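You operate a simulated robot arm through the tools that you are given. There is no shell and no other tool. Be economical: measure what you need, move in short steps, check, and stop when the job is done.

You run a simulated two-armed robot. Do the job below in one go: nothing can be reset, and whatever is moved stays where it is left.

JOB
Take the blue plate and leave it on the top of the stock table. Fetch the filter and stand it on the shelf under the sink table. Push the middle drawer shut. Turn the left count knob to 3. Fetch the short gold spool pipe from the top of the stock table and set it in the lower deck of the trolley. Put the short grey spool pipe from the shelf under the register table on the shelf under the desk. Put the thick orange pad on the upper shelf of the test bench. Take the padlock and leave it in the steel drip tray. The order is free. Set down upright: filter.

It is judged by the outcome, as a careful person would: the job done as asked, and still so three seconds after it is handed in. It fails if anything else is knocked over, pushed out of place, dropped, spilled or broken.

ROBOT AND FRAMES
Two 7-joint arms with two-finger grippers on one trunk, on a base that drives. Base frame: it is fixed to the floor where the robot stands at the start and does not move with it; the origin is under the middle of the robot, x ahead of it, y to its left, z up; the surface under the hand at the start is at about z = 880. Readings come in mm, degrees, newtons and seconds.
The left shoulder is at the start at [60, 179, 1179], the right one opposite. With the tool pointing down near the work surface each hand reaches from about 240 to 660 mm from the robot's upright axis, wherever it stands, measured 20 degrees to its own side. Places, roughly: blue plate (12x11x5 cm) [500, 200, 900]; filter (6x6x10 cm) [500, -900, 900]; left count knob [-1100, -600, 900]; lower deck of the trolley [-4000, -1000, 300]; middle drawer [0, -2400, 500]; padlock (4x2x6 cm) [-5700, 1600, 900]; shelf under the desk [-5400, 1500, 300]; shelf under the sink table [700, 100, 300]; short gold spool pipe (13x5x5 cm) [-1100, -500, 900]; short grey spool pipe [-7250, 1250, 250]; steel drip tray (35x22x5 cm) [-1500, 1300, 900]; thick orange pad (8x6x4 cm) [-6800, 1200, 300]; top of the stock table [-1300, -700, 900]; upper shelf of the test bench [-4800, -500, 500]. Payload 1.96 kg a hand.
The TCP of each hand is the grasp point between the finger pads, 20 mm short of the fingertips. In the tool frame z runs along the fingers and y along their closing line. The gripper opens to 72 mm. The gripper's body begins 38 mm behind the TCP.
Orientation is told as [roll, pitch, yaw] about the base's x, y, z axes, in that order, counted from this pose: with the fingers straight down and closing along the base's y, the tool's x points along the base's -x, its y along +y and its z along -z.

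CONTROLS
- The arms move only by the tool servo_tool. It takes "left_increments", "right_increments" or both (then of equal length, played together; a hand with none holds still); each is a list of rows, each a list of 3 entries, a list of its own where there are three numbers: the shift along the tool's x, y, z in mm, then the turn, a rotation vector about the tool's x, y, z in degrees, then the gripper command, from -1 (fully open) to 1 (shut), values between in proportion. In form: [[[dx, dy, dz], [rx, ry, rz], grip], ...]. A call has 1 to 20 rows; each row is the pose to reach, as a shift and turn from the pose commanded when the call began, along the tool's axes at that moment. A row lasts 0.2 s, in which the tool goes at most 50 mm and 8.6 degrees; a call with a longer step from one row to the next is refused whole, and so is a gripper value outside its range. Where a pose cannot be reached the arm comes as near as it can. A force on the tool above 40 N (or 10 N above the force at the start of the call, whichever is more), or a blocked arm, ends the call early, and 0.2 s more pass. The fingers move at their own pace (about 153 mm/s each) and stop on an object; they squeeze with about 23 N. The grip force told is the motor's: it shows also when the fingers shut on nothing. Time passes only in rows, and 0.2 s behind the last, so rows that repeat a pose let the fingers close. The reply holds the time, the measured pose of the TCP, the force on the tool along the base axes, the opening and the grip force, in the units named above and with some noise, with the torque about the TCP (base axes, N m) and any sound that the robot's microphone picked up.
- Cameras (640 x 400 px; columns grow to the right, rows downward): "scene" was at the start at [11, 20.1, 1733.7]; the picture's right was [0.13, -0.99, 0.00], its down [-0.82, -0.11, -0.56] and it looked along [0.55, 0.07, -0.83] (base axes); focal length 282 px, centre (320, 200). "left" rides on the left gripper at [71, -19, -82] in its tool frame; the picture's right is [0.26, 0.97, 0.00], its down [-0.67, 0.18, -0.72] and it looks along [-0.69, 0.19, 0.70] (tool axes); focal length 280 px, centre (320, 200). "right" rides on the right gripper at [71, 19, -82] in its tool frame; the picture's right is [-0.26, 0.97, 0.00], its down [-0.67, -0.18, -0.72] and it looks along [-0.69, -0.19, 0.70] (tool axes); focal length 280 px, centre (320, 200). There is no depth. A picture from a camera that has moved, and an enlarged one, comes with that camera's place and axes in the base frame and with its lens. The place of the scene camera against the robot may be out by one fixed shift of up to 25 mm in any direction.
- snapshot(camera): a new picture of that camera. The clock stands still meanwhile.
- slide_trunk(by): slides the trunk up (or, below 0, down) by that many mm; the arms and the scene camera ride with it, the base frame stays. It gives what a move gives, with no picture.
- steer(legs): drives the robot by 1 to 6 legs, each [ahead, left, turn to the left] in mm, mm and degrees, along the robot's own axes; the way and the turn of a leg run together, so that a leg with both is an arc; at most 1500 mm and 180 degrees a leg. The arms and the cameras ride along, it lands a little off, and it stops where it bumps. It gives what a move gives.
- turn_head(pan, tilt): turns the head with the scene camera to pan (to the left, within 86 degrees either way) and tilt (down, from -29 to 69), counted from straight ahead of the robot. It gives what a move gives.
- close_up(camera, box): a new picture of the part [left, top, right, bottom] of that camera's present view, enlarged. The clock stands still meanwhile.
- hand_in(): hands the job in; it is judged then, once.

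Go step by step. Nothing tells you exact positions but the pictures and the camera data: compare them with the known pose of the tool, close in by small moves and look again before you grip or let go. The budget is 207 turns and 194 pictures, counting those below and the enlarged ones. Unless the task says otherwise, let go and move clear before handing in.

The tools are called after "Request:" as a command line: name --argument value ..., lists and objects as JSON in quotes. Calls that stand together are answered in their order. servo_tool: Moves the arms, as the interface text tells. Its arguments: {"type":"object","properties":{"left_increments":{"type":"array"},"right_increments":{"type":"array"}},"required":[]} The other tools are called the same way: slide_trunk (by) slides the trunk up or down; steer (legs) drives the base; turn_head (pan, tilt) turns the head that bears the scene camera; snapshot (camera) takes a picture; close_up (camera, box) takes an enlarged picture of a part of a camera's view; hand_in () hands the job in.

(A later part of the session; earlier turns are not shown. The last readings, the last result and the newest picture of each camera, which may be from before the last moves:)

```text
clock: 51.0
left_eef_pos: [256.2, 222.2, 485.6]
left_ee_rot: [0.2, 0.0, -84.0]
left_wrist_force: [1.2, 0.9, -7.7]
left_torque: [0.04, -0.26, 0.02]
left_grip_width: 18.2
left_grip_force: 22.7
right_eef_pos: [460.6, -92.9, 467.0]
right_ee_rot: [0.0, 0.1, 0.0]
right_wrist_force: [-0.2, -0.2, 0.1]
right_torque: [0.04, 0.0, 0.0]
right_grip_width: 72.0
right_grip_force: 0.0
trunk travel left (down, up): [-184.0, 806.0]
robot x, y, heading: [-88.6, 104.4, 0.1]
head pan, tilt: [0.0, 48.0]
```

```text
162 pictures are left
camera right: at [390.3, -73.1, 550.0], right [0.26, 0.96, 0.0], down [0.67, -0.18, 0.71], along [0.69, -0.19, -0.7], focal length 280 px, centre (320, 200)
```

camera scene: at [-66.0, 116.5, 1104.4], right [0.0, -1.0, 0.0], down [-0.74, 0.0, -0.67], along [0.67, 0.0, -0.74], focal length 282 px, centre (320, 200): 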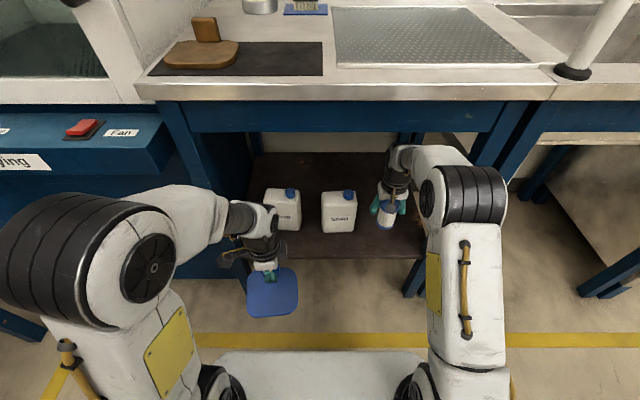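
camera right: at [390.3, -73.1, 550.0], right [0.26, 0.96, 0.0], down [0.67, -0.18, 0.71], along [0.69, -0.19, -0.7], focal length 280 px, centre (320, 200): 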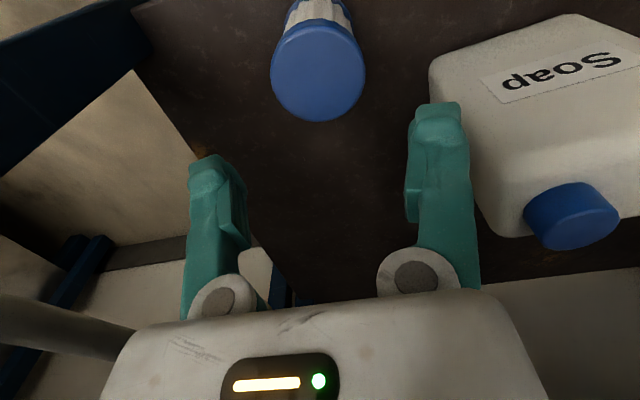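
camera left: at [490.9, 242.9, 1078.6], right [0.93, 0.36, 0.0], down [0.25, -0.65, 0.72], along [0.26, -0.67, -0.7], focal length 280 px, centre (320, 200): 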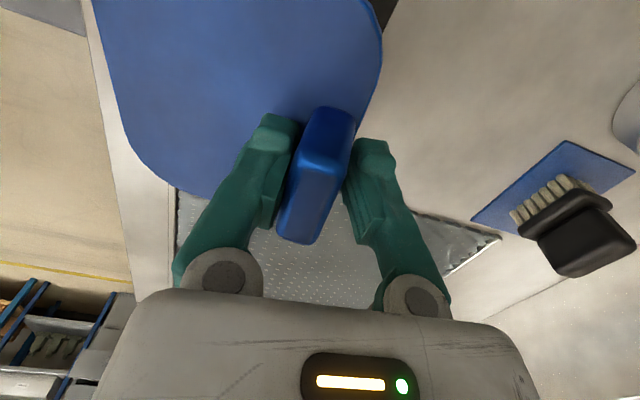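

The filter stands upright. I back out, raise the trunk, and look round toward the stock table behind.

Request:
steer --legs '[[-350, 0, 0]]'

Request:
slide_trunk --by 400

Request:
slide_trunk --by 290

Request:
turn_head --pan -86 --tilt 30

Request:
snapshot --camera "scene"

```text
clock: 53.2
left_eef_pos: [-90.0, 222.5, 486.5]
left_ee_rot: [0.2, 0.0, -83.7]
left_wrist_force: [0.3, -1.0, -7.8]
left_torque: [0.04, -0.22, -0.02]
left_grip_width: 18.0
left_grip_force: 23.0
right_eef_pos: [114.6, -89.7, 467.1]
right_ee_rot: [0.0, -0.1, 0.2]
right_wrist_force: [0.1, -0.1, -0.1]
right_torque: [0.0, 0.0, -0.01]
right_grip_width: 72.3
right_grip_force: 0.1
trunk travel left (down, up): [-184.0, 806.0]
robot x, y, heading: [-430.6, 105.6, 0.1]
head pan, tilt: [0.0, 48.0]
```

```text
clock: 57.1
left_eef_pos: [-89.6, 223.2, 886.1]
left_ee_rot: [0.1, 0.0, -83.8]
left_wrist_force: [0.8, -0.3, -7.1]
left_torque: [0.03, -0.25, 0.0]
left_grip_width: 18.2
left_grip_force: 22.8
right_eef_pos: [115.1, -91.1, 866.0]
right_ee_rot: [0.0, 0.1, 0.3]
right_wrist_force: [0.3, -0.5, -0.1]
right_torque: [0.01, 0.02, 0.02]
right_grip_width: 71.9
right_grip_force: 0.1
trunk travel left (down, up): [-584.0, 406.0]
robot x, y, heading: [-429.2, 105.2, 0.4]
head pan, tilt: [0.0, 48.0]
```

```text
clock: 60.0
left_eef_pos: [-90.0, 223.2, 1176.2]
left_ee_rot: [0.2, 0.1, -83.8]
left_wrist_force: [0.8, 0.1, -7.1]
left_torque: [0.05, -0.23, -0.01]
left_grip_width: 17.9
left_grip_force: 23.2
right_eef_pos: [113.8, -90.5, 1157.1]
right_ee_rot: [0.0, 0.1, 0.2]
right_wrist_force: [0.1, 0.1, -0.1]
right_torque: [-0.01, -0.03, -0.01]
right_grip_width: 72.1
right_grip_force: 0.1
trunk travel left (down, up): [-874.0, 116.0]
robot x, y, heading: [-433.5, 103.3, 0.3]
head pan, tilt: [0.0, 48.0]
```

```text
clock: 61.6
left_eef_pos: [-89.4, 223.9, 1177.3]
left_ee_rot: [0.2, -0.1, -83.8]
left_wrist_force: [-0.4, 0.2, -7.8]
left_torque: [0.02, -0.21, 0.02]
left_grip_width: 17.9
left_grip_force: 23.5
right_eef_pos: [114.8, -91.5, 1156.3]
right_ee_rot: [0.0, 0.0, 0.2]
right_wrist_force: [0.2, -0.1, -1.1]
right_torque: [0.01, -0.01, -0.03]
right_grip_width: 72.2
right_grip_force: 0.1
trunk travel left (down, up): [-874.0, 116.0]
robot x, y, heading: [-433.0, 107.5, 0.4]
head pan, tilt: [-85.9, 30.0]
```

```text
161 pictures are left
camera scene: at [-484.6, 25.8, 1821.3], right [-1.0, -0.07, 0.0], down [-0.04, 0.5, -0.87], along [0.06, -0.86, -0.5], focal length 282 px, centre (320, 200)
```

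scene: 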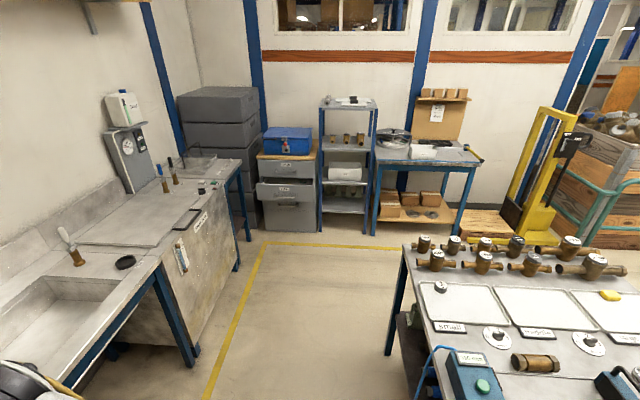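

The stock table's front faces +y: the gold pipe lies near [-1162, -551], the left knob near [-1076, -637]. I turn right 90 degrees, slide along, and look.

Request:
steer --legs '[[0, 0, -90]]'

Request:
turn_head --pan -50 --tilt 40

Request:
snapshot --camera "scene"

```text
clock: 65.8
left_eef_pos: [-318.0, -240.0, 1176.2]
left_ee_rot: [0.1, 0.0, -174.6]
left_wrist_force: [-0.6, 0.5, -8.1]
left_torque: [-0.23, -0.06, 0.0]
left_grip_width: 18.1
left_grip_force: 22.8
right_eef_pos: [-634.7, -440.0, 1156.7]
right_ee_rot: [-0.2, 0.0, -90.7]
right_wrist_force: [-0.4, 0.0, 0.0]
right_torque: [0.02, 0.02, 0.02]
right_grip_width: 72.0
right_grip_force: 0.0
trunk travel left (down, up): [-874.0, 116.0]
robot x, y, heading: [-433.4, 108.6, -90.4]
head pan, tilt: [-85.9, 30.0]
```

```text
clock: 66.9
left_eef_pos: [-318.9, -241.1, 1176.1]
left_ee_rot: [0.2, 0.0, -174.5]
left_wrist_force: [-0.1, 0.5, -8.0]
left_torque: [-0.22, -0.04, 0.0]
left_grip_width: 17.9
left_grip_force: 22.9
right_eef_pos: [-636.9, -439.6, 1156.7]
right_ee_rot: [-0.1, 0.1, -90.6]
right_wrist_force: [0.0, -0.6, 0.7]
right_torque: [0.04, 0.05, -0.01]
right_grip_width: 72.0
right_grip_force: 0.0
trunk travel left (down, up): [-874.0, 116.0]
robot x, y, heading: [-437.7, 104.3, -90.8]
head pan, tilt: [-50.0, 40.0]
```

```text
160 pictures are left
camera scene: at [-497.2, 121.2, 1805.9], right [-0.63, 0.77, 0.0], down [0.5, 0.41, -0.77], along [-0.59, -0.49, -0.64], focal length 282 px, centre (320, 200)
```

scene: 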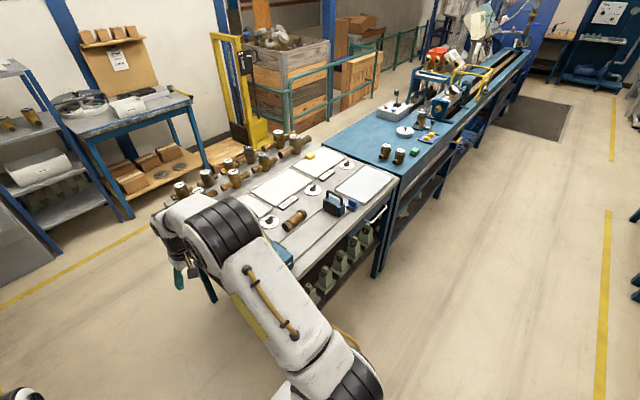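

The table's front edge is at y about -355 and all its top is clear below my hands. I slide along to its middle and look down.

Request:
steer --legs '[[0, -620, 0.6]]'

Request:
turn_head --pan 0 --tilt 62

Request:
snapshot --camera "scene"

Request:
snapshot --camera "right"

```text
clock: 70.4
left_eef_pos: [-943.3, -233.3, 1175.8]
left_ee_rot: [0.2, 0.1, -174.7]
left_wrist_force: [0.7, 0.5, -7.9]
left_torque: [-0.21, -0.04, 0.01]
left_grip_width: 18.3
left_grip_force: 22.7
right_eef_pos: [-1259.6, -433.5, 1156.5]
right_ee_rot: [-0.1, 0.0, -90.6]
right_wrist_force: [0.3, 0.2, 0.7]
right_torque: [-0.01, 0.02, 0.01]
right_grip_width: 72.1
right_grip_force: 0.1
trunk travel left (down, up): [-874.0, 116.0]
robot x, y, heading: [-1057.0, 107.8, -90.5]
head pan, tilt: [-50.0, 40.0]
```

```text
clock: 71.5
left_eef_pos: [-944.0, -234.4, 1176.0]
left_ee_rot: [0.1, 0.0, -174.7]
left_wrist_force: [-0.2, -0.4, -7.3]
left_torque: [-0.23, -0.03, 0.03]
left_grip_width: 17.7
left_grip_force: 23.5
right_eef_pos: [-1261.8, -432.5, 1156.2]
right_ee_rot: [0.0, -0.1, -90.6]
right_wrist_force: [-0.2, 0.2, -0.2]
right_torque: [-0.03, -0.04, 0.02]
right_grip_width: 72.1
right_grip_force: 0.1
trunk travel left (down, up): [-874.0, 116.0]
robot x, y, heading: [-1058.7, 111.7, -90.5]
head pan, tilt: [0.0, 62.0]
```

```text
159 pictures are left
camera scene: at [-1056.7, 117.4, 1776.9], right [-1.0, 0.01, 0.0], down [0.01, 0.88, -0.47], along [-0.01, -0.47, -0.88], focal length 282 px, centre (320, 200)
```

scene: 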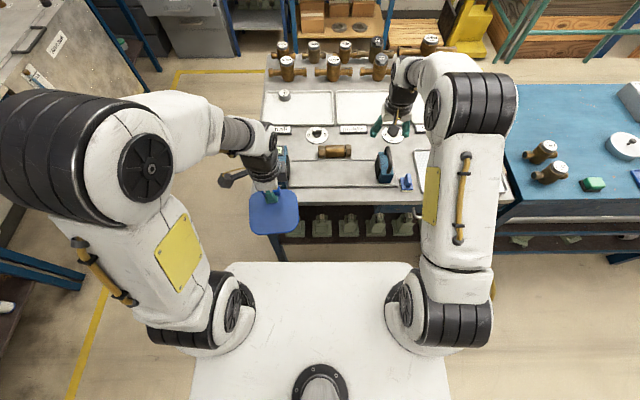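

```text
158 pictures are left
camera right: at [-1239.9, -362.9, 1239.6], right [0.96, -0.27, 0.0], down [-0.19, -0.67, 0.71], along [-0.2, -0.69, -0.7], focal length 280 px, centre (320, 200)
```

right: 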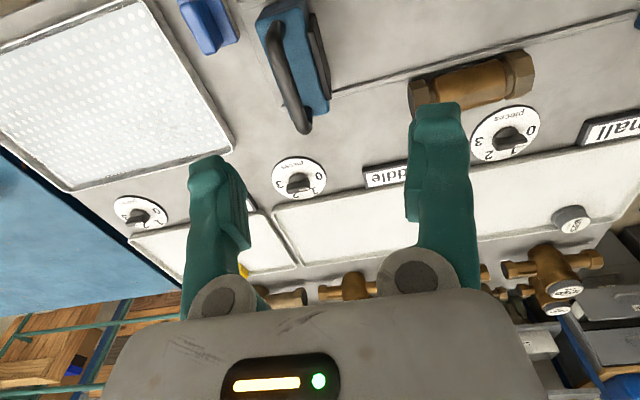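

The robot stands before the stock table. A free strip lies at the front between the teal box and the blue caliper; I will set the plate at about [-1040, -465] (tab). I drive closer and to the right, then look.

Request:
steer --legs '[[110, -80, 0.5]]'

Request:
snapshot --camera "scene"

```text
clock: 72.9
left_eef_pos: [-1021.4, -340.3, 1176.2]
left_ee_rot: [0.1, -0.1, -174.2]
left_wrist_force: [0.0, 0.3, -7.9]
left_torque: [-0.21, 0.01, 0.01]
left_grip_width: 18.2
left_grip_force: 22.9
right_eef_pos: [-1335.6, -542.1, 1158.2]
right_ee_rot: [0.0, 0.0, -90.0]
right_wrist_force: [0.2, -0.1, -0.5]
right_torque: [-0.01, -0.01, 0.0]
right_grip_width: 72.1
right_grip_force: 0.0
trunk travel left (down, up): [-874.0, 116.0]
robot x, y, heading: [-1141.1, 1.7, -90.3]
head pan, tilt: [0.0, 62.0]
```

```text
157 pictures are left
camera scene: at [-1136.3, 11.0, 1776.9], right [-1.0, 0.0, 0.0], down [0.0, 0.88, -0.47], along [0.0, -0.47, -0.88], focal length 282 px, centre (320, 200)
```

scene: 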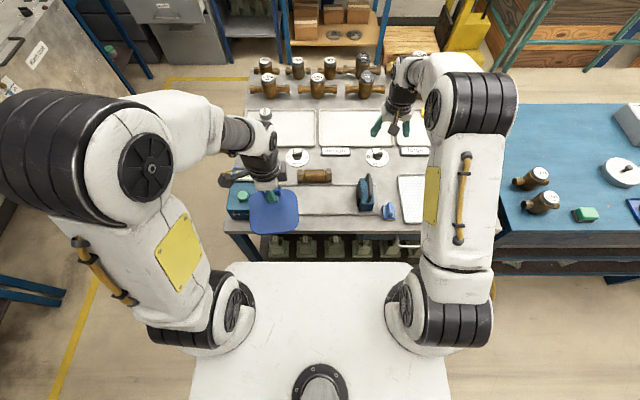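

Refined: the pipe spans x -1045..-1175 at y -548, and the teal box ends near x = -890. I bring the plate down toward tab position [-975, -455].

Request:
servo_tool --left_increments '[[[6, 20, 34], [0, 0, 0], 1], [[12, 40, 68], [0, 0, 0], 1], [[18, 60, 102], [0, 0, 0], 1], [[24, 80, 136], [0, 0, 0], 1], [[30, 100, 170], [0, 0, 0], 1], [[34, 119, 205], [0, 0, 0], 1], [[34, 119, 230], [0, 0, 0], 1], [[34, 119, 230], [0, 0, 0], 1]]'

Request:
snapshot --camera "scene"

Request:
snapshot --camera "left"

```text
clock: 74.3
left_eef_pos: [-990.0, -457.2, 980.0]
left_ee_rot: [0.7, -0.6, -174.9]
left_wrist_force: [-17.6, 13.9, 31.0]
left_torque: [0.57, -0.32, 0.11]
left_grip_width: 17.7
left_grip_force: 22.8
right_eef_pos: [-1340.6, -540.6, 1159.0]
right_ee_rot: [0.0, -0.2, -90.2]
right_wrist_force: [0.8, -1.2, 0.8]
right_torque: [0.04, 0.03, -0.02]
right_grip_width: 72.1
right_grip_force: 0.1
trunk travel left (down, up): [-874.0, 116.0]
robot x, y, heading: [-1137.3, 4.0, -90.3]
head pan, tilt: [0.0, 62.0]
stopped in row 7 (left hand): the force on the tool passed its limit at 96 N (the readings are from after the stop); the commanded pose is now the measured one
```

```text
156 pictures are left
camera scene: at [-1141.4, 12.4, 1777.2], right [-1.0, 0.0, 0.0], down [0.0, 0.88, -0.47], along [0.0, -0.47, -0.88], focal length 282 px, centre (320, 200)
```

scene: 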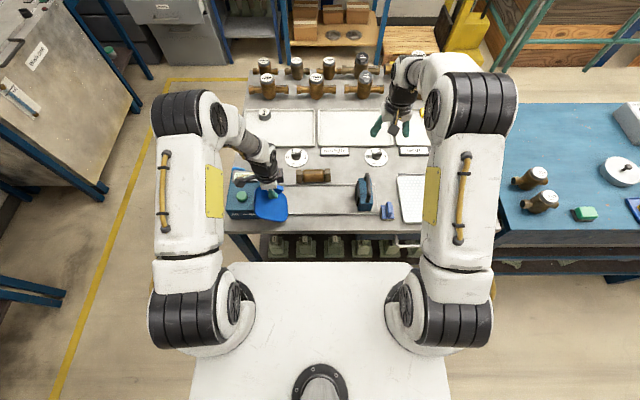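

```text
155 pictures are left
camera left: at [-920.0, -431.5, 1062.0], right [0.35, -0.94, 0.01], down [-0.65, -0.23, 0.72], along [-0.68, -0.26, -0.69], focal length 280 px, centre (320, 200)
```

left: 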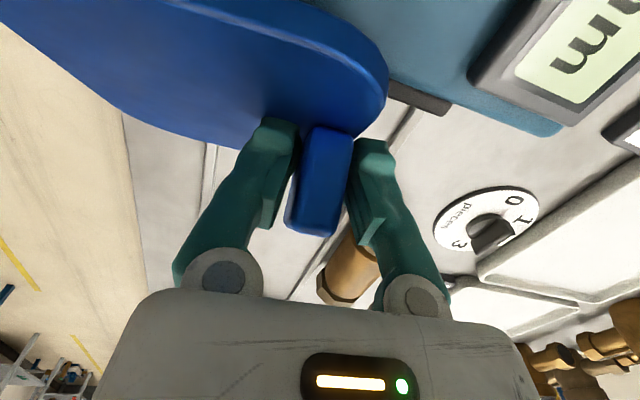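

The plate touched the teal box, which is taller and wider than I took it. I lift straight off and inspect.

Request:
servo_tool --left_increments '[[[0, 0, -25], [0, 0, 0], 1], [[0, 0, -60], [0, 0, 0], 1], [[0, 0, -100], [0, 0, 0], 1], [[0, 0, -140], [0, 0, 0], 1], [[0, 0, -140], [0, 0, 0], 1]]'

Request:
close_up --camera "scene" --box '[210, 120, 430, 260]'

Request:
snapshot --camera "left"

```text
clock: 75.5
left_eef_pos: [-982.6, -458.8, 1117.5]
left_ee_rot: [0.3, -0.5, -174.6]
left_wrist_force: [0.3, -0.7, -8.5]
left_torque: [-0.25, 0.02, 0.02]
left_grip_width: 18.1
left_grip_force: 22.8
right_eef_pos: [-1337.6, -543.8, 1155.9]
right_ee_rot: [0.1, 0.2, -90.2]
right_wrist_force: [0.7, 0.3, 0.6]
right_torque: [0.01, -0.02, 0.03]
right_grip_width: 71.9
right_grip_force: 0.1
trunk travel left (down, up): [-874.0, 116.0]
robot x, y, heading: [-1136.2, 2.4, -90.2]
head pan, tilt: [0.0, 62.0]
```

```text
2.86 times, centred on (320, 190) of scene
camera zoom: at [-1138.1, 8.4, 1776.8], right [-1.0, 0.0, 0.0], down [0.0, 0.88, -0.47], along [0.0, -0.47, -0.88], focal length 804 px, centre (320, 229)
```

zoom: 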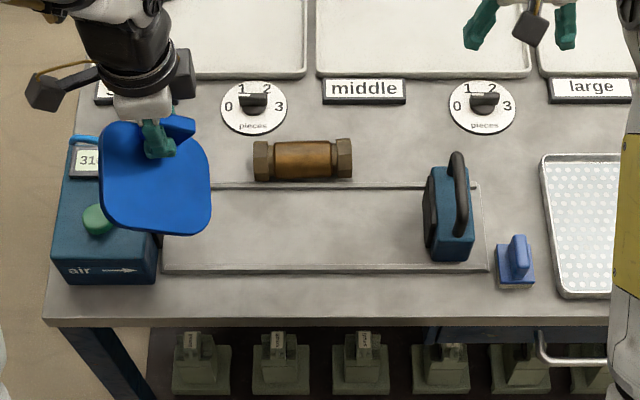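

```text
153 pictures are left
camera left: at [-913.3, -433.2, 1199.3], right [0.35, -0.94, 0.01], down [-0.65, -0.24, 0.72], along [-0.68, -0.26, -0.69], focal length 280 px, centre (320, 200)
```

left: 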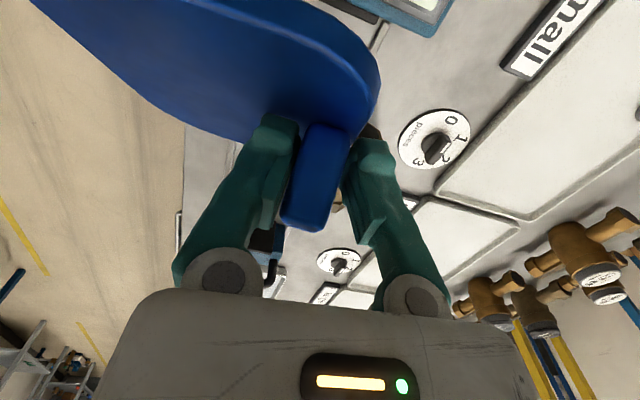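

The box looks unmoved, but the plate seems to have tilted in the grip. I take a nearer look at it.

Request:
close_up --camera "scene" --box '[225, 140, 305, 220]'

```text
5.00 times, centred on (265, 180) of scene
camera zoom: at [-1138.1, 8.4, 1776.8], right [-1.0, 0.0, 0.0], down [0.0, 0.88, -0.47], along [0.0, -0.47, -0.88], focal length 1408 px, centre (595, 300)
```

zoom: 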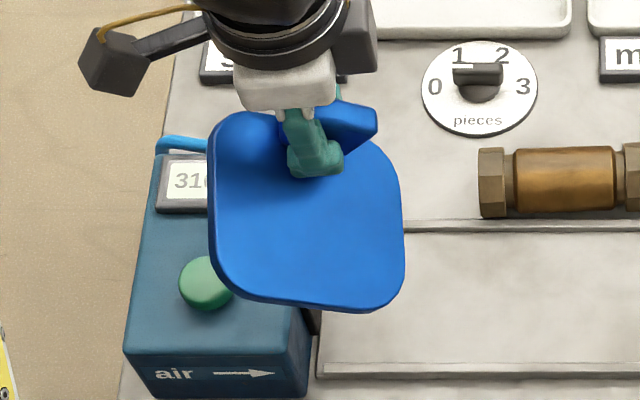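

The plate is rolled about 22 degrees, its +x side up. I counter-roll the hand while moving over to x = -1080, clear of the box and the pipe.

Request:
servo_tool --left_increments '[[[-33, -2, 0], [0, -7, 0], 1], [[-66, -4, 0], [0, -14, 0], 1], [[-97, -7, 0], [0, -21, 0], 1], [[-97, -7, 0], [0, -21, 0], 1]]'

Request:
close_up --camera "scene" --box '[225, 120, 385, 240]'

Request:
snapshot --camera "left"

```text
clock: 76.5
left_eef_pos: [-1082.3, -460.9, 1120.9]
left_ee_rot: [0.5, -21.6, -174.9]
left_wrist_force: [-0.3, -0.5, -7.9]
left_torque: [-0.22, -0.07, 0.01]
left_grip_width: 18.1
left_grip_force: 23.0
right_eef_pos: [-1339.0, -544.2, 1157.8]
right_ee_rot: [0.0, 0.1, -90.2]
right_wrist_force: [0.1, 0.7, 0.0]
right_torque: [0.02, 0.01, 0.0]
right_grip_width: 72.3
right_grip_force: 0.0
trunk travel left (down, up): [-874.0, 116.0]
robot x, y, heading: [-1143.5, 4.4, -90.2]
head pan, tilt: [0.0, 62.0]
```

```text
3.33 times, centred on (305, 180) of scene
camera zoom: at [-1138.2, 9.0, 1776.9], right [-1.0, 0.0, 0.0], down [0.0, 0.88, -0.47], along [0.0, -0.47, -0.88], focal length 939 px, centre (370, 267)
```

zoom: 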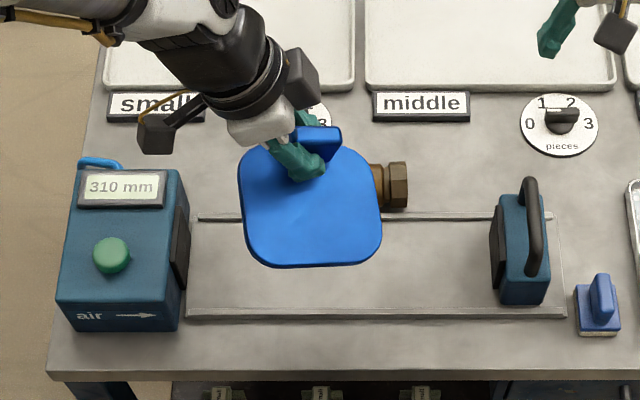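

```text
150 pictures are left
camera left: at [-987.7, -432.9, 1170.5], right [0.33, -0.94, -0.09], down [-0.35, -0.21, 0.91], along [-0.88, -0.27, -0.39], focal length 280 px, centre (320, 200)
```

left: 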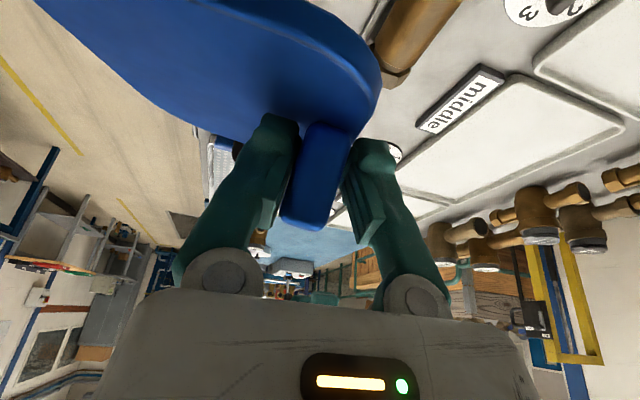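

The plate is level again. The strip here is a measuring jig ("310 mm", air button), so I would rather put the plate on bare table behind it, once the pipe is gone. I shift left and turn the right hand for the pipe.

Request:
steer --legs '[[0, 130, 0.2]]'

Request:
servo_tool --right_increments '[[[0, 0, 0], [0, 0, -8.4], -1], [[0, 0, 0], [0, 0, -16.8], -1], [[0, 0, 0], [0, 0, -25.2], -1], [[0, 0, 0], [0, 0, -33.6], -1], [[0, 0, 0], [0, 0, -42], -1], [[0, 0, 0], [0, 0, -50.4], -1], [[0, 10, 0], [0, 0, -58.8], -1], [[0, 20, 0], [0, 0, -67.2], -1], [[0, 30, 0], [0, 0, -75.6], -1], [[0, 40, 0], [0, 0, -84], -1], [[0, 50, 0], [0, 0, -90], -1], [[0, 70, 30], [0, 0, -90], -1], [[0, 90, 60], [0, 0, -90], -1], [[0, 90, 60], [0, 0, -90], -1]]'

Request:
snapshot --camera "right"

Request:
snapshot --camera "scene"

```text
clock: 77.8
left_eef_pos: [-951.7, -460.9, 1120.5]
left_ee_rot: [0.6, -21.4, -174.9]
left_wrist_force: [-0.4, 0.2, -7.5]
left_torque: [-0.26, -0.06, 0.01]
left_grip_width: 17.8
left_grip_force: 22.9
right_eef_pos: [-1207.7, -545.3, 1156.2]
right_ee_rot: [0.0, 0.1, -90.1]
right_wrist_force: [0.6, -0.3, 0.0]
right_torque: [0.02, -0.03, 0.03]
right_grip_width: 72.1
right_grip_force: 0.1
trunk travel left (down, up): [-874.0, 116.0]
robot x, y, heading: [-1008.7, 1.8, -90.0]
head pan, tilt: [0.0, 62.0]
```

```text
clock: 80.8
left_eef_pos: [-952.2, -460.2, 1120.3]
left_ee_rot: [0.5, -21.5, -174.8]
left_wrist_force: [-0.2, 0.5, -8.1]
left_torque: [-0.26, -0.02, 0.01]
left_grip_width: 18.1
left_grip_force: 23.0
right_eef_pos: [-1115.5, -543.3, 1096.1]
right_ee_rot: [0.1, 0.0, -0.1]
right_wrist_force: [-0.2, 0.3, -0.2]
right_torque: [0.01, -0.02, -0.01]
right_grip_width: 72.0
right_grip_force: 0.1
trunk travel left (down, up): [-874.0, 116.0]
robot x, y, heading: [-1010.3, 3.4, -89.9]
head pan, tilt: [0.0, 62.0]
```

```text
149 pictures are left
camera right: at [-1185.5, -525.4, 1178.8], right [0.26, 0.96, 0.0], down [0.67, -0.18, 0.71], along [0.69, -0.19, -0.7], focal length 280 px, centre (320, 200)
```

right: 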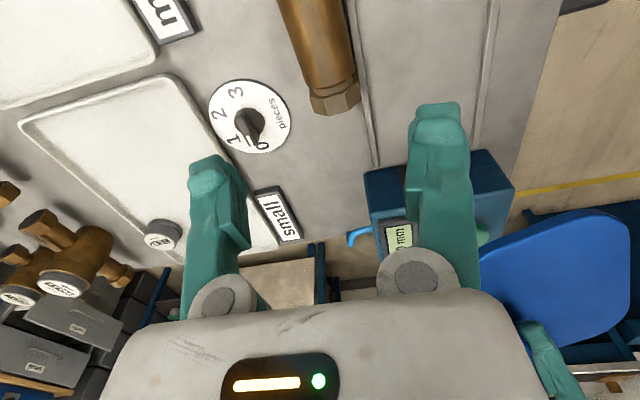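

```text
148 pictures are left
camera scene: at [-1008.5, 9.0, 1776.9], right [-1.0, 0.0, 0.0], down [0.0, 0.88, -0.47], along [0.0, -0.47, -0.88], focal length 282 px, centre (320, 200)
```

scene: 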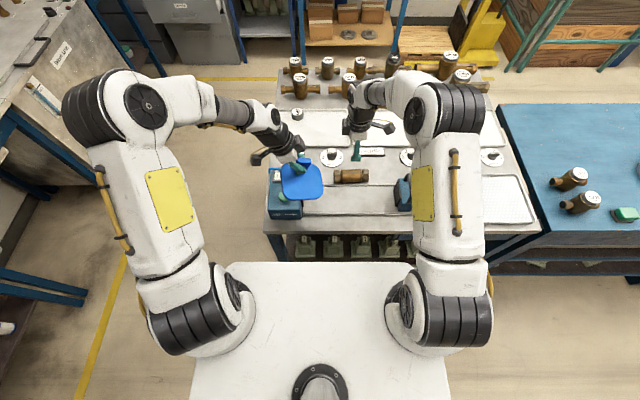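

The pipe axis is at y about -547, its middle near x = -1115. I lower the right hand over it.

Request:
servo_tool --right_increments '[[[0, -3, 40], [0, 0, 0], -1], [[0, -3, 80], [0, 0, 0], -1], [[0, -3, 110], [0, 0, 0], -1], [[0, -3, 125], [0, 0, 0], -1], [[0, -3, 125], [0, 0, 0], -1]]'

Request:
snapshot --camera "right"

```text
clock: 82.0
left_eef_pos: [-951.5, -461.3, 1120.5]
left_ee_rot: [0.5, -21.4, -174.7]
left_wrist_force: [0.3, 0.2, -8.2]
left_torque: [-0.22, -0.06, 0.02]
left_grip_width: 18.3
left_grip_force: 23.3
right_eef_pos: [-1115.1, -547.3, 971.0]
right_ee_rot: [0.2, 0.0, 0.0]
right_wrist_force: [-0.6, 0.3, 0.1]
right_torque: [-0.01, 0.02, 0.01]
right_grip_width: 72.0
right_grip_force: 0.0
trunk travel left (down, up): [-874.0, 116.0]
robot x, y, heading: [-1009.2, 6.2, -90.1]
head pan, tilt: [0.0, 62.0]
```

```text
147 pictures are left
camera right: at [-1185.7, -527.6, 1054.4], right [0.26, 0.96, 0.0], down [0.67, -0.18, 0.71], along [0.69, -0.19, -0.7], focal length 280 px, centre (320, 200)
```

right: 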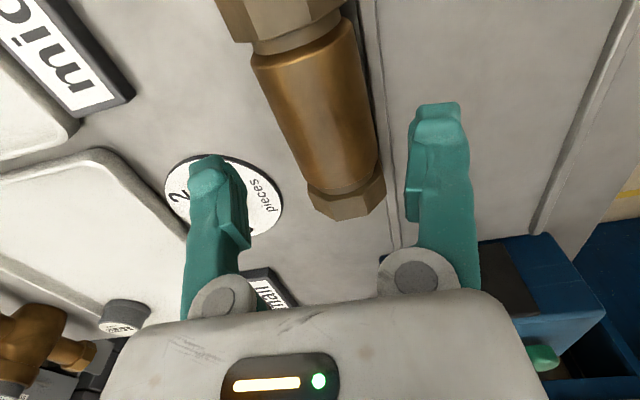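

The pipe is centred between the fingers. I lower, close and lift.

Request:
servo_tool --right_increments '[[[0, 0, 30], [0, 0, 0], -1], [[0, 0, 50], [0, 0, 0], -1], [[0, 0, 63], [0, 0, 0], -1], [[0, 0, 63], [0, 0, 0], -1], [[0, 0, 63], [0, 0, 0], 1], [[0, 0, 63], [0, 0, 0], 1], [[0, 0, 63], [0, 0, 0], 1], [[0, 0, 40], [0, 0, 0], 1], [[0, 0, 0], [0, 0, 0], 1], [[0, 0, -40], [0, 0, 0], 1], [[0, 0, -80], [0, 0, 0], 1], [[0, 0, -120], [0, 0, 0], 1], [[0, 0, -160], [0, 0, 0], 1], [[0, 0, -190], [0, 0, 0], 1]]'

Request:
snapshot --camera "right"

```text
clock: 82.7
left_eef_pos: [-950.9, -458.0, 1121.0]
left_ee_rot: [0.6, -21.5, -174.8]
left_wrist_force: [-0.2, -0.5, -7.9]
left_torque: [-0.22, -0.04, -0.03]
left_grip_width: 17.8
left_grip_force: 23.0
right_eef_pos: [-1115.2, -546.3, 923.9]
right_ee_rot: [0.2, 0.2, -0.1]
right_wrist_force: [-0.6, 13.0, 18.7]
right_torque: [1.06, 0.02, 0.05]
right_grip_width: 72.0
right_grip_force: 0.6
trunk travel left (down, up): [-874.0, 116.0]
robot x, y, heading: [-1008.0, 1.5, -89.8]
head pan, tilt: [0.0, 62.0]
stopped in row 3 (right hand): the force on the tool passed its limit at 53 N (the readings are from after the stop); the commanded pose is now the measured one
```

```text
146 pictures are left
camera right: at [-1185.1, -527.0, 1006.0], right [0.26, 0.96, 0.0], down [0.68, -0.19, 0.71], along [0.69, -0.19, -0.7], focal length 280 px, centre (320, 200)
```

right: 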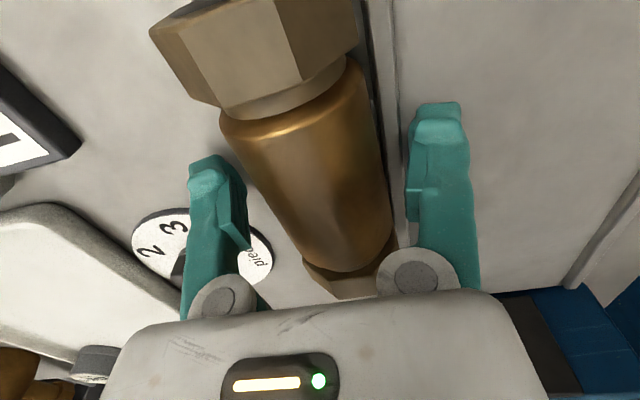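

The +y finger landed on the jig's rail, only ~8 mm beside the pipe. I rise a little, grip the upper half, and lift slightly to shift the pipe away from the rail for a deeper grip.

Request:
servo_tool --right_increments '[[[0, 0, -4], [0, 0, 0], -1], [[0, 0, -4], [0, 0, 0], 1], [[0, 0, -4], [0, 0, 0], 1], [[0, 0, -4], [0, 0, 0], 1], [[0, 0, -12], [0, 0, 0], 1], [[0, 0, -24], [0, 0, 0], 1], [[0, 0, -24], [0, 0, 0], 1]]'

Request:
snapshot --camera "right"

```text
clock: 83.4
left_eef_pos: [-951.7, -455.5, 1121.8]
left_ee_rot: [0.6, -21.5, -174.9]
left_wrist_force: [0.1, -1.1, -7.3]
left_torque: [-0.23, -0.06, 0.0]
left_grip_width: 17.7
left_grip_force: 23.0
right_eef_pos: [-1115.2, -538.1, 926.4]
right_ee_rot: [1.0, 0.2, -0.3]
right_wrist_force: [-1.2, 18.4, 19.3]
right_torque: [0.81, 0.17, 0.06]
right_grip_width: 51.8
right_grip_force: 23.7
trunk travel left (down, up): [-874.0, 116.0]
robot x, y, heading: [-1006.7, 1.9, -90.2]
head pan, tilt: [0.0, 62.0]
stopped in row 3 (right hand): the force on the tool passed its limit at 44 N (the readings are from after the stop); the commanded pose is now the measured one
```

```text
145 pictures are left
camera right: at [-1185.0, -520.3, 1009.0], right [0.26, 0.96, 0.02], down [0.68, -0.2, 0.71], along [0.69, -0.18, -0.7], focal length 280 px, centre (320, 200)
```

right: 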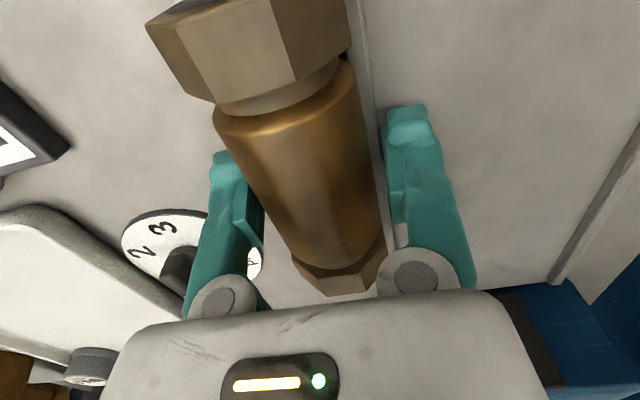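

The +y finger caught behind the rail. I open, rise until the tips clear the rail, and push the pipe some 30 mm toward -y with that finger.

Request:
servo_tool --right_increments '[[[0, 0, 0], [0, 0, 0], -1], [[0, 0, 0], [0, 0, 0], -1], [[0, 0, -7], [0, 0, 0], -1], [[0, -8, -7], [-1, 0, 0], -1], [[0, -16, -7], [-1, 0, 0], -1], [[0, -24, -7], [-1, 0, 0], -1], [[0, -30, -7], [-1, 0, 0], -1], [[0, -36, -7], [-1, 0, 0], -1], [[0, -42, -7], [-1, 0, 0], -1], [[0, -48, -7], [-1, 0, 0], -1]]'

Request:
snapshot --camera "right"

```text
clock: 85.6
left_eef_pos: [-951.5, -459.9, 1119.1]
left_ee_rot: [0.5, -21.5, -174.9]
left_wrist_force: [-0.2, -0.7, -6.9]
left_torque: [-0.21, -0.05, 0.02]
left_grip_width: 17.9
left_grip_force: 23.3
right_eef_pos: [-1114.4, -584.0, 928.3]
right_ee_rot: [1.8, 0.0, -0.1]
right_wrist_force: [0.7, 0.5, 0.5]
right_torque: [-0.02, -0.01, -0.06]
right_grip_width: 72.0
right_grip_force: 0.0
right hand out of reach, approached as far as the arm can: row 10
trunk travel left (down, up): [-874.0, 116.0]
robot x, y, heading: [-1006.9, 6.5, -90.2]
head pan, tilt: [0.0, 62.0]
```

```text
144 pictures are left
camera right: at [-1184.7, -568.0, 1012.7], right [0.26, 0.96, 0.03], down [0.68, -0.21, 0.71], along [0.69, -0.17, -0.71], focal length 280 px, centre (320, 200)
```

right: 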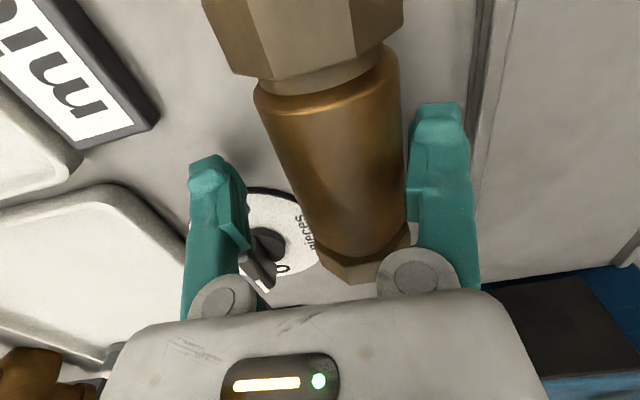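

The pipe moved clear of the rail. I centre on it, lower, grip and lift.

Request:
servo_tool --right_increments '[[[0, 11, 0], [1.8, 0, 0], -1], [[0, 11, 10], [1.8, 0, 0], -1], [[0, 11, 20], [1.8, 0, 0], -1], [[0, 11, 20], [1.8, 0, 0], -1], [[0, 11, 20], [1.8, 0, 0], 1], [[0, 11, 20], [1.8, 0, 0], 1], [[0, 11, 20], [1.8, 0, 0], 1], [[0, 11, 0], [1.8, 0, 0], 1], [[0, 11, -30], [1.8, 0, 0], 1], [[0, 11, -60], [1.8, 0, 0], 1], [[0, 11, -60], [1.8, 0, 0], 1]]'

Request:
snapshot --camera "right"

Request:
close_up --camera "scene" --box '[250, 100, 450, 240]'

```text
clock: 86.5
left_eef_pos: [-951.1, -457.3, 1121.9]
left_ee_rot: [0.6, -21.6, -174.9]
left_wrist_force: [-0.1, -0.6, -7.6]
left_torque: [-0.19, -0.05, -0.02]
left_grip_width: 18.1
left_grip_force: 22.9
right_eef_pos: [-1114.3, -574.7, 917.4]
right_ee_rot: [-0.4, 0.1, -0.1]
right_wrist_force: [-2.3, 15.6, 29.3]
right_torque: [1.51, 0.01, 0.15]
right_grip_width: 72.2
right_grip_force: 0.2
trunk travel left (down, up): [-874.0, 116.0]
robot x, y, heading: [-1011.9, 2.3, -90.2]
head pan, tilt: [0.0, 62.0]
stopped in row 4 (right hand): the force on the tool passed its limit at 41 N (the readings are from after the stop); the commanded pose is now the measured one
```

```text
143 pictures are left
camera right: at [-1184.6, -554.7, 1000.2], right [0.26, 0.96, -0.01], down [0.68, -0.18, 0.72], along [0.69, -0.19, -0.7], focal length 280 px, centre (320, 200)
```

right: 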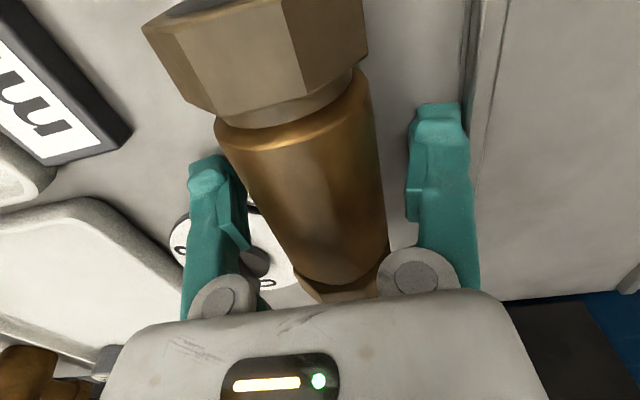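

```text
2.86 times, centred on (350, 170) of scene
camera zoom: at [-1007.7, 14.5, 1777.3], right [-1.0, 0.0, 0.0], down [0.0, 0.88, -0.47], along [0.0, -0.47, -0.88], focal length 804 px, centre (234, 286)
```

zoom: 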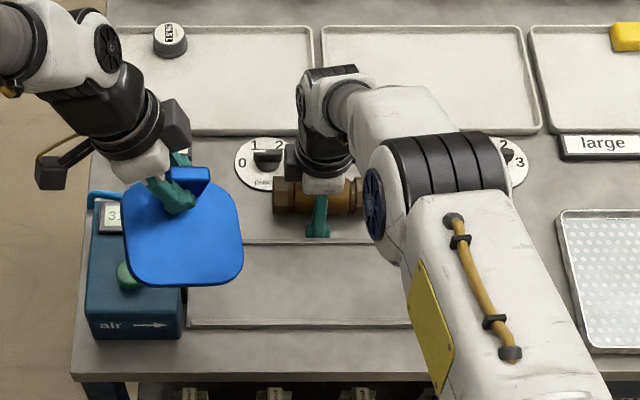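

The tips now seem to rest on the table (its top is probably nearer z = 897), so this is deep enough. I rise 3 mm and close.

Request:
servo_tool --right_increments '[[[0, 0, -4], [0, 0, 0], -1], [[0, 0, -4], [0, 0, 0], 0], [[0, 0, -4], [0, 0, 0], 1], [[0, 0, -4], [0, 0, 0], 1], [[0, 0, -4], [0, 0, 0], 1]]'

Request:
snapshot --camera "right"

```text
clock: 87.7
left_eef_pos: [-950.5, -457.6, 1120.8]
left_ee_rot: [0.6, -21.6, -174.9]
left_wrist_force: [0.0, -0.7, -7.4]
left_torque: [-0.29, -0.05, 0.01]
left_grip_width: 18.1
left_grip_force: 23.8
right_eef_pos: [-1114.0, -577.2, 920.2]
right_ee_rot: [-0.7, 0.2, -0.2]
right_wrist_force: [-1.0, -2.9, 20.6]
right_torque: [-0.06, -0.19, -0.31]
right_grip_width: 46.0
right_grip_force: 22.5
trunk travel left (down, up): [-874.0, 116.0]
robot x, y, heading: [-1012.2, 3.2, -90.2]
head pan, tilt: [0.0, 62.0]
```

```text
141 pictures are left
camera right: at [-1184.2, -557.3, 1002.7], right [0.26, 0.96, -0.01], down [0.67, -0.18, 0.72], along [0.69, -0.2, -0.7], focal length 280 px, centre (320, 200)
```

right: 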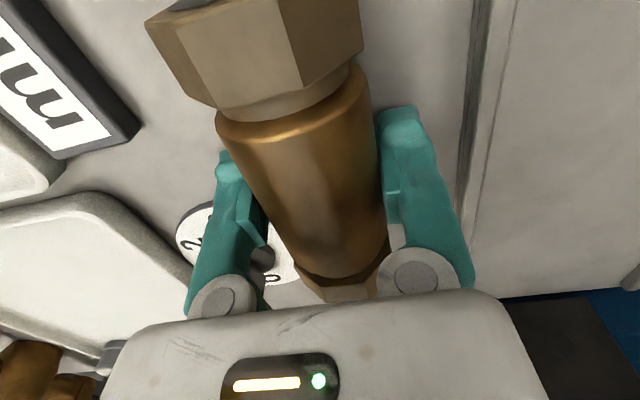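

Gripped at 46 mm. I lift.

Request:
servo_tool --right_increments '[[[0, 0, -10], [0, 0, 0], 1], [[0, 0, -25], [0, 0, 0], 1], [[0, 0, -45], [0, 0, 0], 1], [[0, 0, -45], [0, 0, 0], 1]]'

Request:
snapshot --camera "right"

Request:
close_up --camera "scene" --box '[250, 100, 450, 240]'

```text
clock: 88.7
left_eef_pos: [-950.6, -460.5, 1118.4]
left_ee_rot: [0.5, -21.5, -174.9]
left_wrist_force: [0.5, 0.2, -7.8]
left_torque: [-0.24, -0.1, -0.02]
left_grip_width: 18.0
left_grip_force: 22.8
right_eef_pos: [-1114.9, -578.4, 962.7]
right_ee_rot: [-0.3, 0.1, -0.1]
right_wrist_force: [-0.1, -0.3, -3.4]
right_torque: [-0.04, -0.03, 0.0]
right_grip_width: 46.1
right_grip_force: 22.5
trunk travel left (down, up): [-874.0, 116.0]
robot x, y, heading: [-1008.4, -1.0, -90.2]
head pan, tilt: [0.0, 62.0]
```

```text
140 pictures are left
camera right: at [-1185.1, -558.4, 1045.6], right [0.26, 0.96, -0.01], down [0.68, -0.18, 0.72], along [0.69, -0.19, -0.7], focal length 280 px, centre (320, 200)
```

right: 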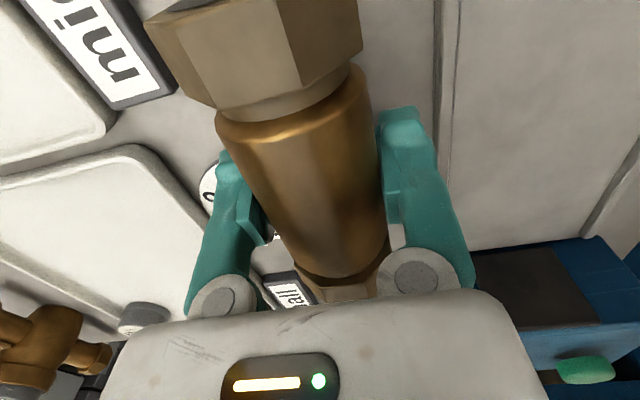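

```text
2.86 times, centred on (350, 170) of scene
camera zoom: at [-1008.3, 7.4, 1776.8], right [-1.0, 0.0, 0.0], down [0.0, 0.88, -0.47], along [0.0, -0.47, -0.88], focal length 804 px, centre (234, 286)
```

zoom: 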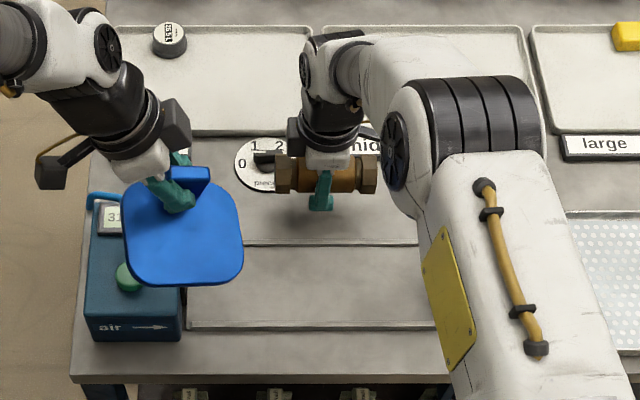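

The pipe is held. I raise it, and look straight down beside me to judge how large my base is before driving closer.

Request:
servo_tool --right_increments '[[[0, 10, -45], [0, 0, 0], 1], [[0, 30, -85], [0, 0, 0], 1], [[0, 60, -120], [0, 0, 0], 1], [[0, 80, -150], [0, 0, 0], 1], [[0, 80, -150], [0, 0, 0], 1]]'

Request:
turn_head --pan 86 --tilt 69

Request:
snapshot --camera "scene"

```text
clock: 89.9
left_eef_pos: [-951.5, -461.6, 1119.1]
left_ee_rot: [0.4, -21.5, -174.8]
left_wrist_force: [0.8, 0.1, -6.8]
left_torque: [-0.2, -0.04, 0.03]
left_grip_width: 17.8
left_grip_force: 22.7
right_eef_pos: [-1114.1, -497.0, 1112.9]
right_ee_rot: [-0.5, 0.1, -0.1]
right_wrist_force: [-0.7, -1.1, -5.1]
right_torque: [0.02, 0.01, 0.0]
right_grip_width: 45.9
right_grip_force: 23.5
trunk travel left (down, up): [-874.0, 116.0]
robot x, y, heading: [-1012.0, 1.1, -90.2]
head pan, tilt: [0.0, 62.0]
```

```text
clock: 91.5
left_eef_pos: [-951.3, -460.3, 1119.9]
left_ee_rot: [0.5, -21.5, -174.7]
left_wrist_force: [-0.9, 0.1, -6.7]
left_torque: [-0.22, -0.04, 0.02]
left_grip_width: 17.8
left_grip_force: 23.0
right_eef_pos: [-1113.7, -496.5, 1113.1]
right_ee_rot: [-0.4, 0.1, -0.2]
right_wrist_force: [-0.4, 0.0, -4.5]
right_torque: [0.01, -0.02, 0.02]
right_grip_width: 45.8
right_grip_force: 23.2
trunk travel left (down, up): [-874.0, 116.0]
robot x, y, heading: [-1007.8, 0.6, -90.1]
head pan, tilt: [85.9, 68.8]
```

```text
138 pictures are left
camera scene: at [-952.2, 68.5, 1769.8], right [-0.07, -1.0, 0.0], down [-0.93, 0.07, -0.36], along [0.36, -0.03, -0.93], focal length 282 px, centre (320, 200)
```

scene: 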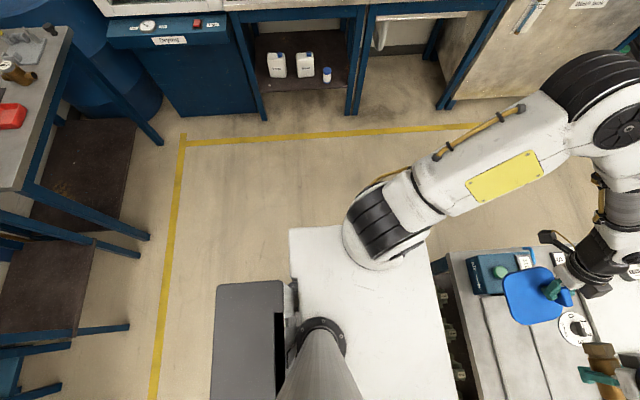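

The base seems about 400 mm wide; its front stays hidden. I try a small step closer to the table, watching for a bump.

Request:
steer --legs '[[45, 0, 0]]'

```text
clock: 92.4
left_eef_pos: [-951.2, -498.2, 1122.2]
left_ee_rot: [0.8, -21.5, -174.9]
left_wrist_force: [-0.5, 1.3, -6.2]
left_torque: [-0.25, -0.05, 0.0]
left_grip_width: 18.0
left_grip_force: 23.1
right_eef_pos: [-1112.0, -535.1, 1116.0]
right_ee_rot: [-0.8, 0.1, -0.1]
right_wrist_force: [0.0, 0.6, -3.3]
right_torque: [-0.04, -0.04, 0.01]
right_grip_width: 45.9
right_grip_force: 22.8
trunk travel left (down, up): [-874.0, 116.0]
robot x, y, heading: [-1012.6, -40.9, -89.9]
head pan, tilt: [85.9, 68.8]
```

Request:
steer --legs '[[25, 0, 0]]'

Request:
turn_head --pan 0 --tilt 62

Request:
snapshot --camera "scene"

```text
clock: 93.2
left_eef_pos: [-950.9, -527.0, 1120.8]
left_ee_rot: [0.7, -21.4, -174.9]
left_wrist_force: [-0.2, 1.0, -7.4]
left_torque: [-0.26, -0.08, -0.01]
left_grip_width: 18.2
left_grip_force: 23.6
right_eef_pos: [-1112.8, -562.2, 1115.7]
right_ee_rot: [-0.6, 0.1, 0.0]
right_wrist_force: [-0.7, 0.7, -4.2]
right_torque: [-0.01, 0.0, -0.05]
right_grip_width: 46.1
right_grip_force: 23.1
trunk travel left (down, up): [-874.0, 116.0]
robot x, y, heading: [-1009.6, -67.3, -90.0]
head pan, tilt: [85.9, 68.8]
```

```text
clock: 94.8
left_eef_pos: [-949.5, -528.5, 1120.1]
left_ee_rot: [0.4, -21.5, -174.8]
left_wrist_force: [0.0, 0.1, -7.0]
left_torque: [-0.24, -0.04, -0.04]
left_grip_width: 17.8
left_grip_force: 22.9
right_eef_pos: [-1112.9, -564.8, 1113.1]
right_ee_rot: [-0.3, 0.1, -0.1]
right_wrist_force: [-0.1, 0.5, -3.8]
right_torque: [0.02, -0.01, 0.0]
right_grip_width: 46.1
right_grip_force: 23.1
trunk travel left (down, up): [-874.0, 116.0]
robot x, y, heading: [-1007.3, -66.4, -89.7]
head pan, tilt: [0.0, 62.0]
```

```text
137 pictures are left
camera scene: at [-1008.3, -60.8, 1776.8], right [-1.0, 0.0, 0.0], down [0.0, 0.88, -0.47], along [0.0, -0.47, -0.88], focal length 282 px, centre (320, 200)
```

scene: 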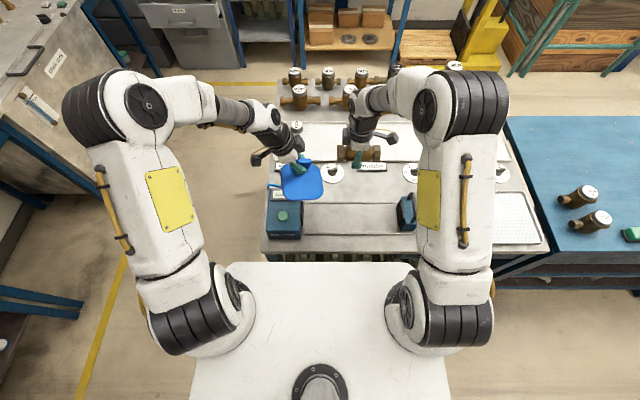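

No bump at y = -67. I slide right so both hands suit, the plate going onto the bare strip behind the jig, tab at about [-1190, -622].

Request:
steer --legs '[[0, -225, 0]]'

Request:
servo_tool --left_increments '[[[-5, 30, 2], [0, 0, 0], 1], [[-10, 60, 4], [0, 0, 0], 1], [[-17, 92, 7], [0, 0, 0], 1], [[-17, 92, 7], [0, 0, 0], 1]]'

Request:
close_up --camera "scene" --box '[220, 80, 420, 220]'

Request:
snapshot --camera "left"

```text
clock: 96.5
left_eef_pos: [-1171.1, -528.5, 1120.3]
left_ee_rot: [0.4, -21.5, -175.0]
left_wrist_force: [-0.3, -0.6, -6.1]
left_torque: [-0.23, -0.04, 0.03]
left_grip_width: 17.9
left_grip_force: 23.1
right_eef_pos: [-1334.3, -564.9, 1113.8]
right_ee_rot: [-0.4, 0.3, -0.1]
right_wrist_force: [1.0, -0.4, -4.5]
right_torque: [0.01, -0.02, 0.01]
right_grip_width: 45.5
right_grip_force: 22.9
trunk travel left (down, up): [-874.0, 116.0]
robot x, y, heading: [-1233.5, -62.9, -90.2]
head pan, tilt: [0.0, 62.0]
```

```text
clock: 97.5
left_eef_pos: [-1182.2, -621.9, 1120.3]
left_ee_rot: [0.5, -21.5, -175.0]
left_wrist_force: [1.0, 1.0, -7.5]
left_torque: [-0.22, -0.08, -0.03]
left_grip_width: 17.9
left_grip_force: 22.9
right_eef_pos: [-1334.3, -564.4, 1114.2]
right_ee_rot: [-0.4, 0.1, -0.1]
right_wrist_force: [-0.4, -0.7, -3.8]
right_torque: [0.05, -0.04, -0.03]
right_grip_width: 45.7
right_grip_force: 23.0
trunk travel left (down, up): [-874.0, 116.0]
robot x, y, heading: [-1235.4, -62.6, -90.0]
head pan, tilt: [0.0, 62.0]
```

```text
2.86 times, centred on (320, 150) of scene
camera zoom: at [-1228.5, -60.0, 1776.8], right [-1.0, 0.0, 0.0], down [0.0, 0.88, -0.47], along [0.0, -0.47, -0.88], focal length 804 px, centre (320, 343)
```

zoom: 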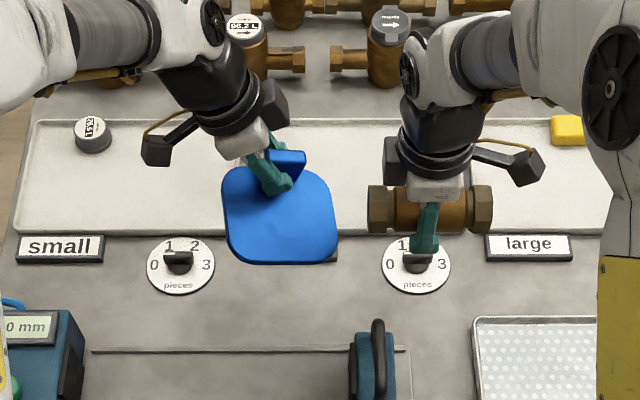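

```text
135 pictures are left
camera left: at [-1088.1, -593.0, 1170.2], right [0.33, -0.94, -0.09], down [-0.35, -0.21, 0.91], along [-0.88, -0.27, -0.4], focal length 280 px, centre (320, 200)
```

left: 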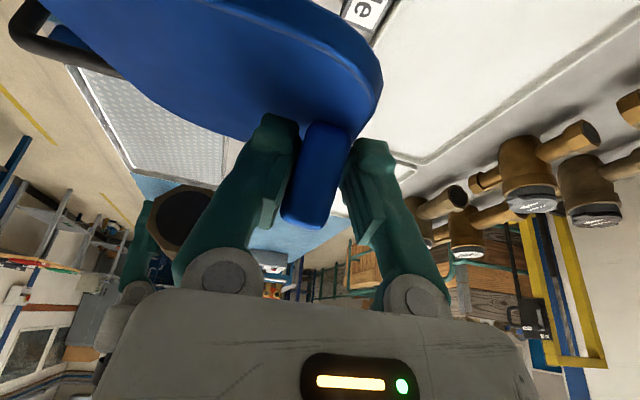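

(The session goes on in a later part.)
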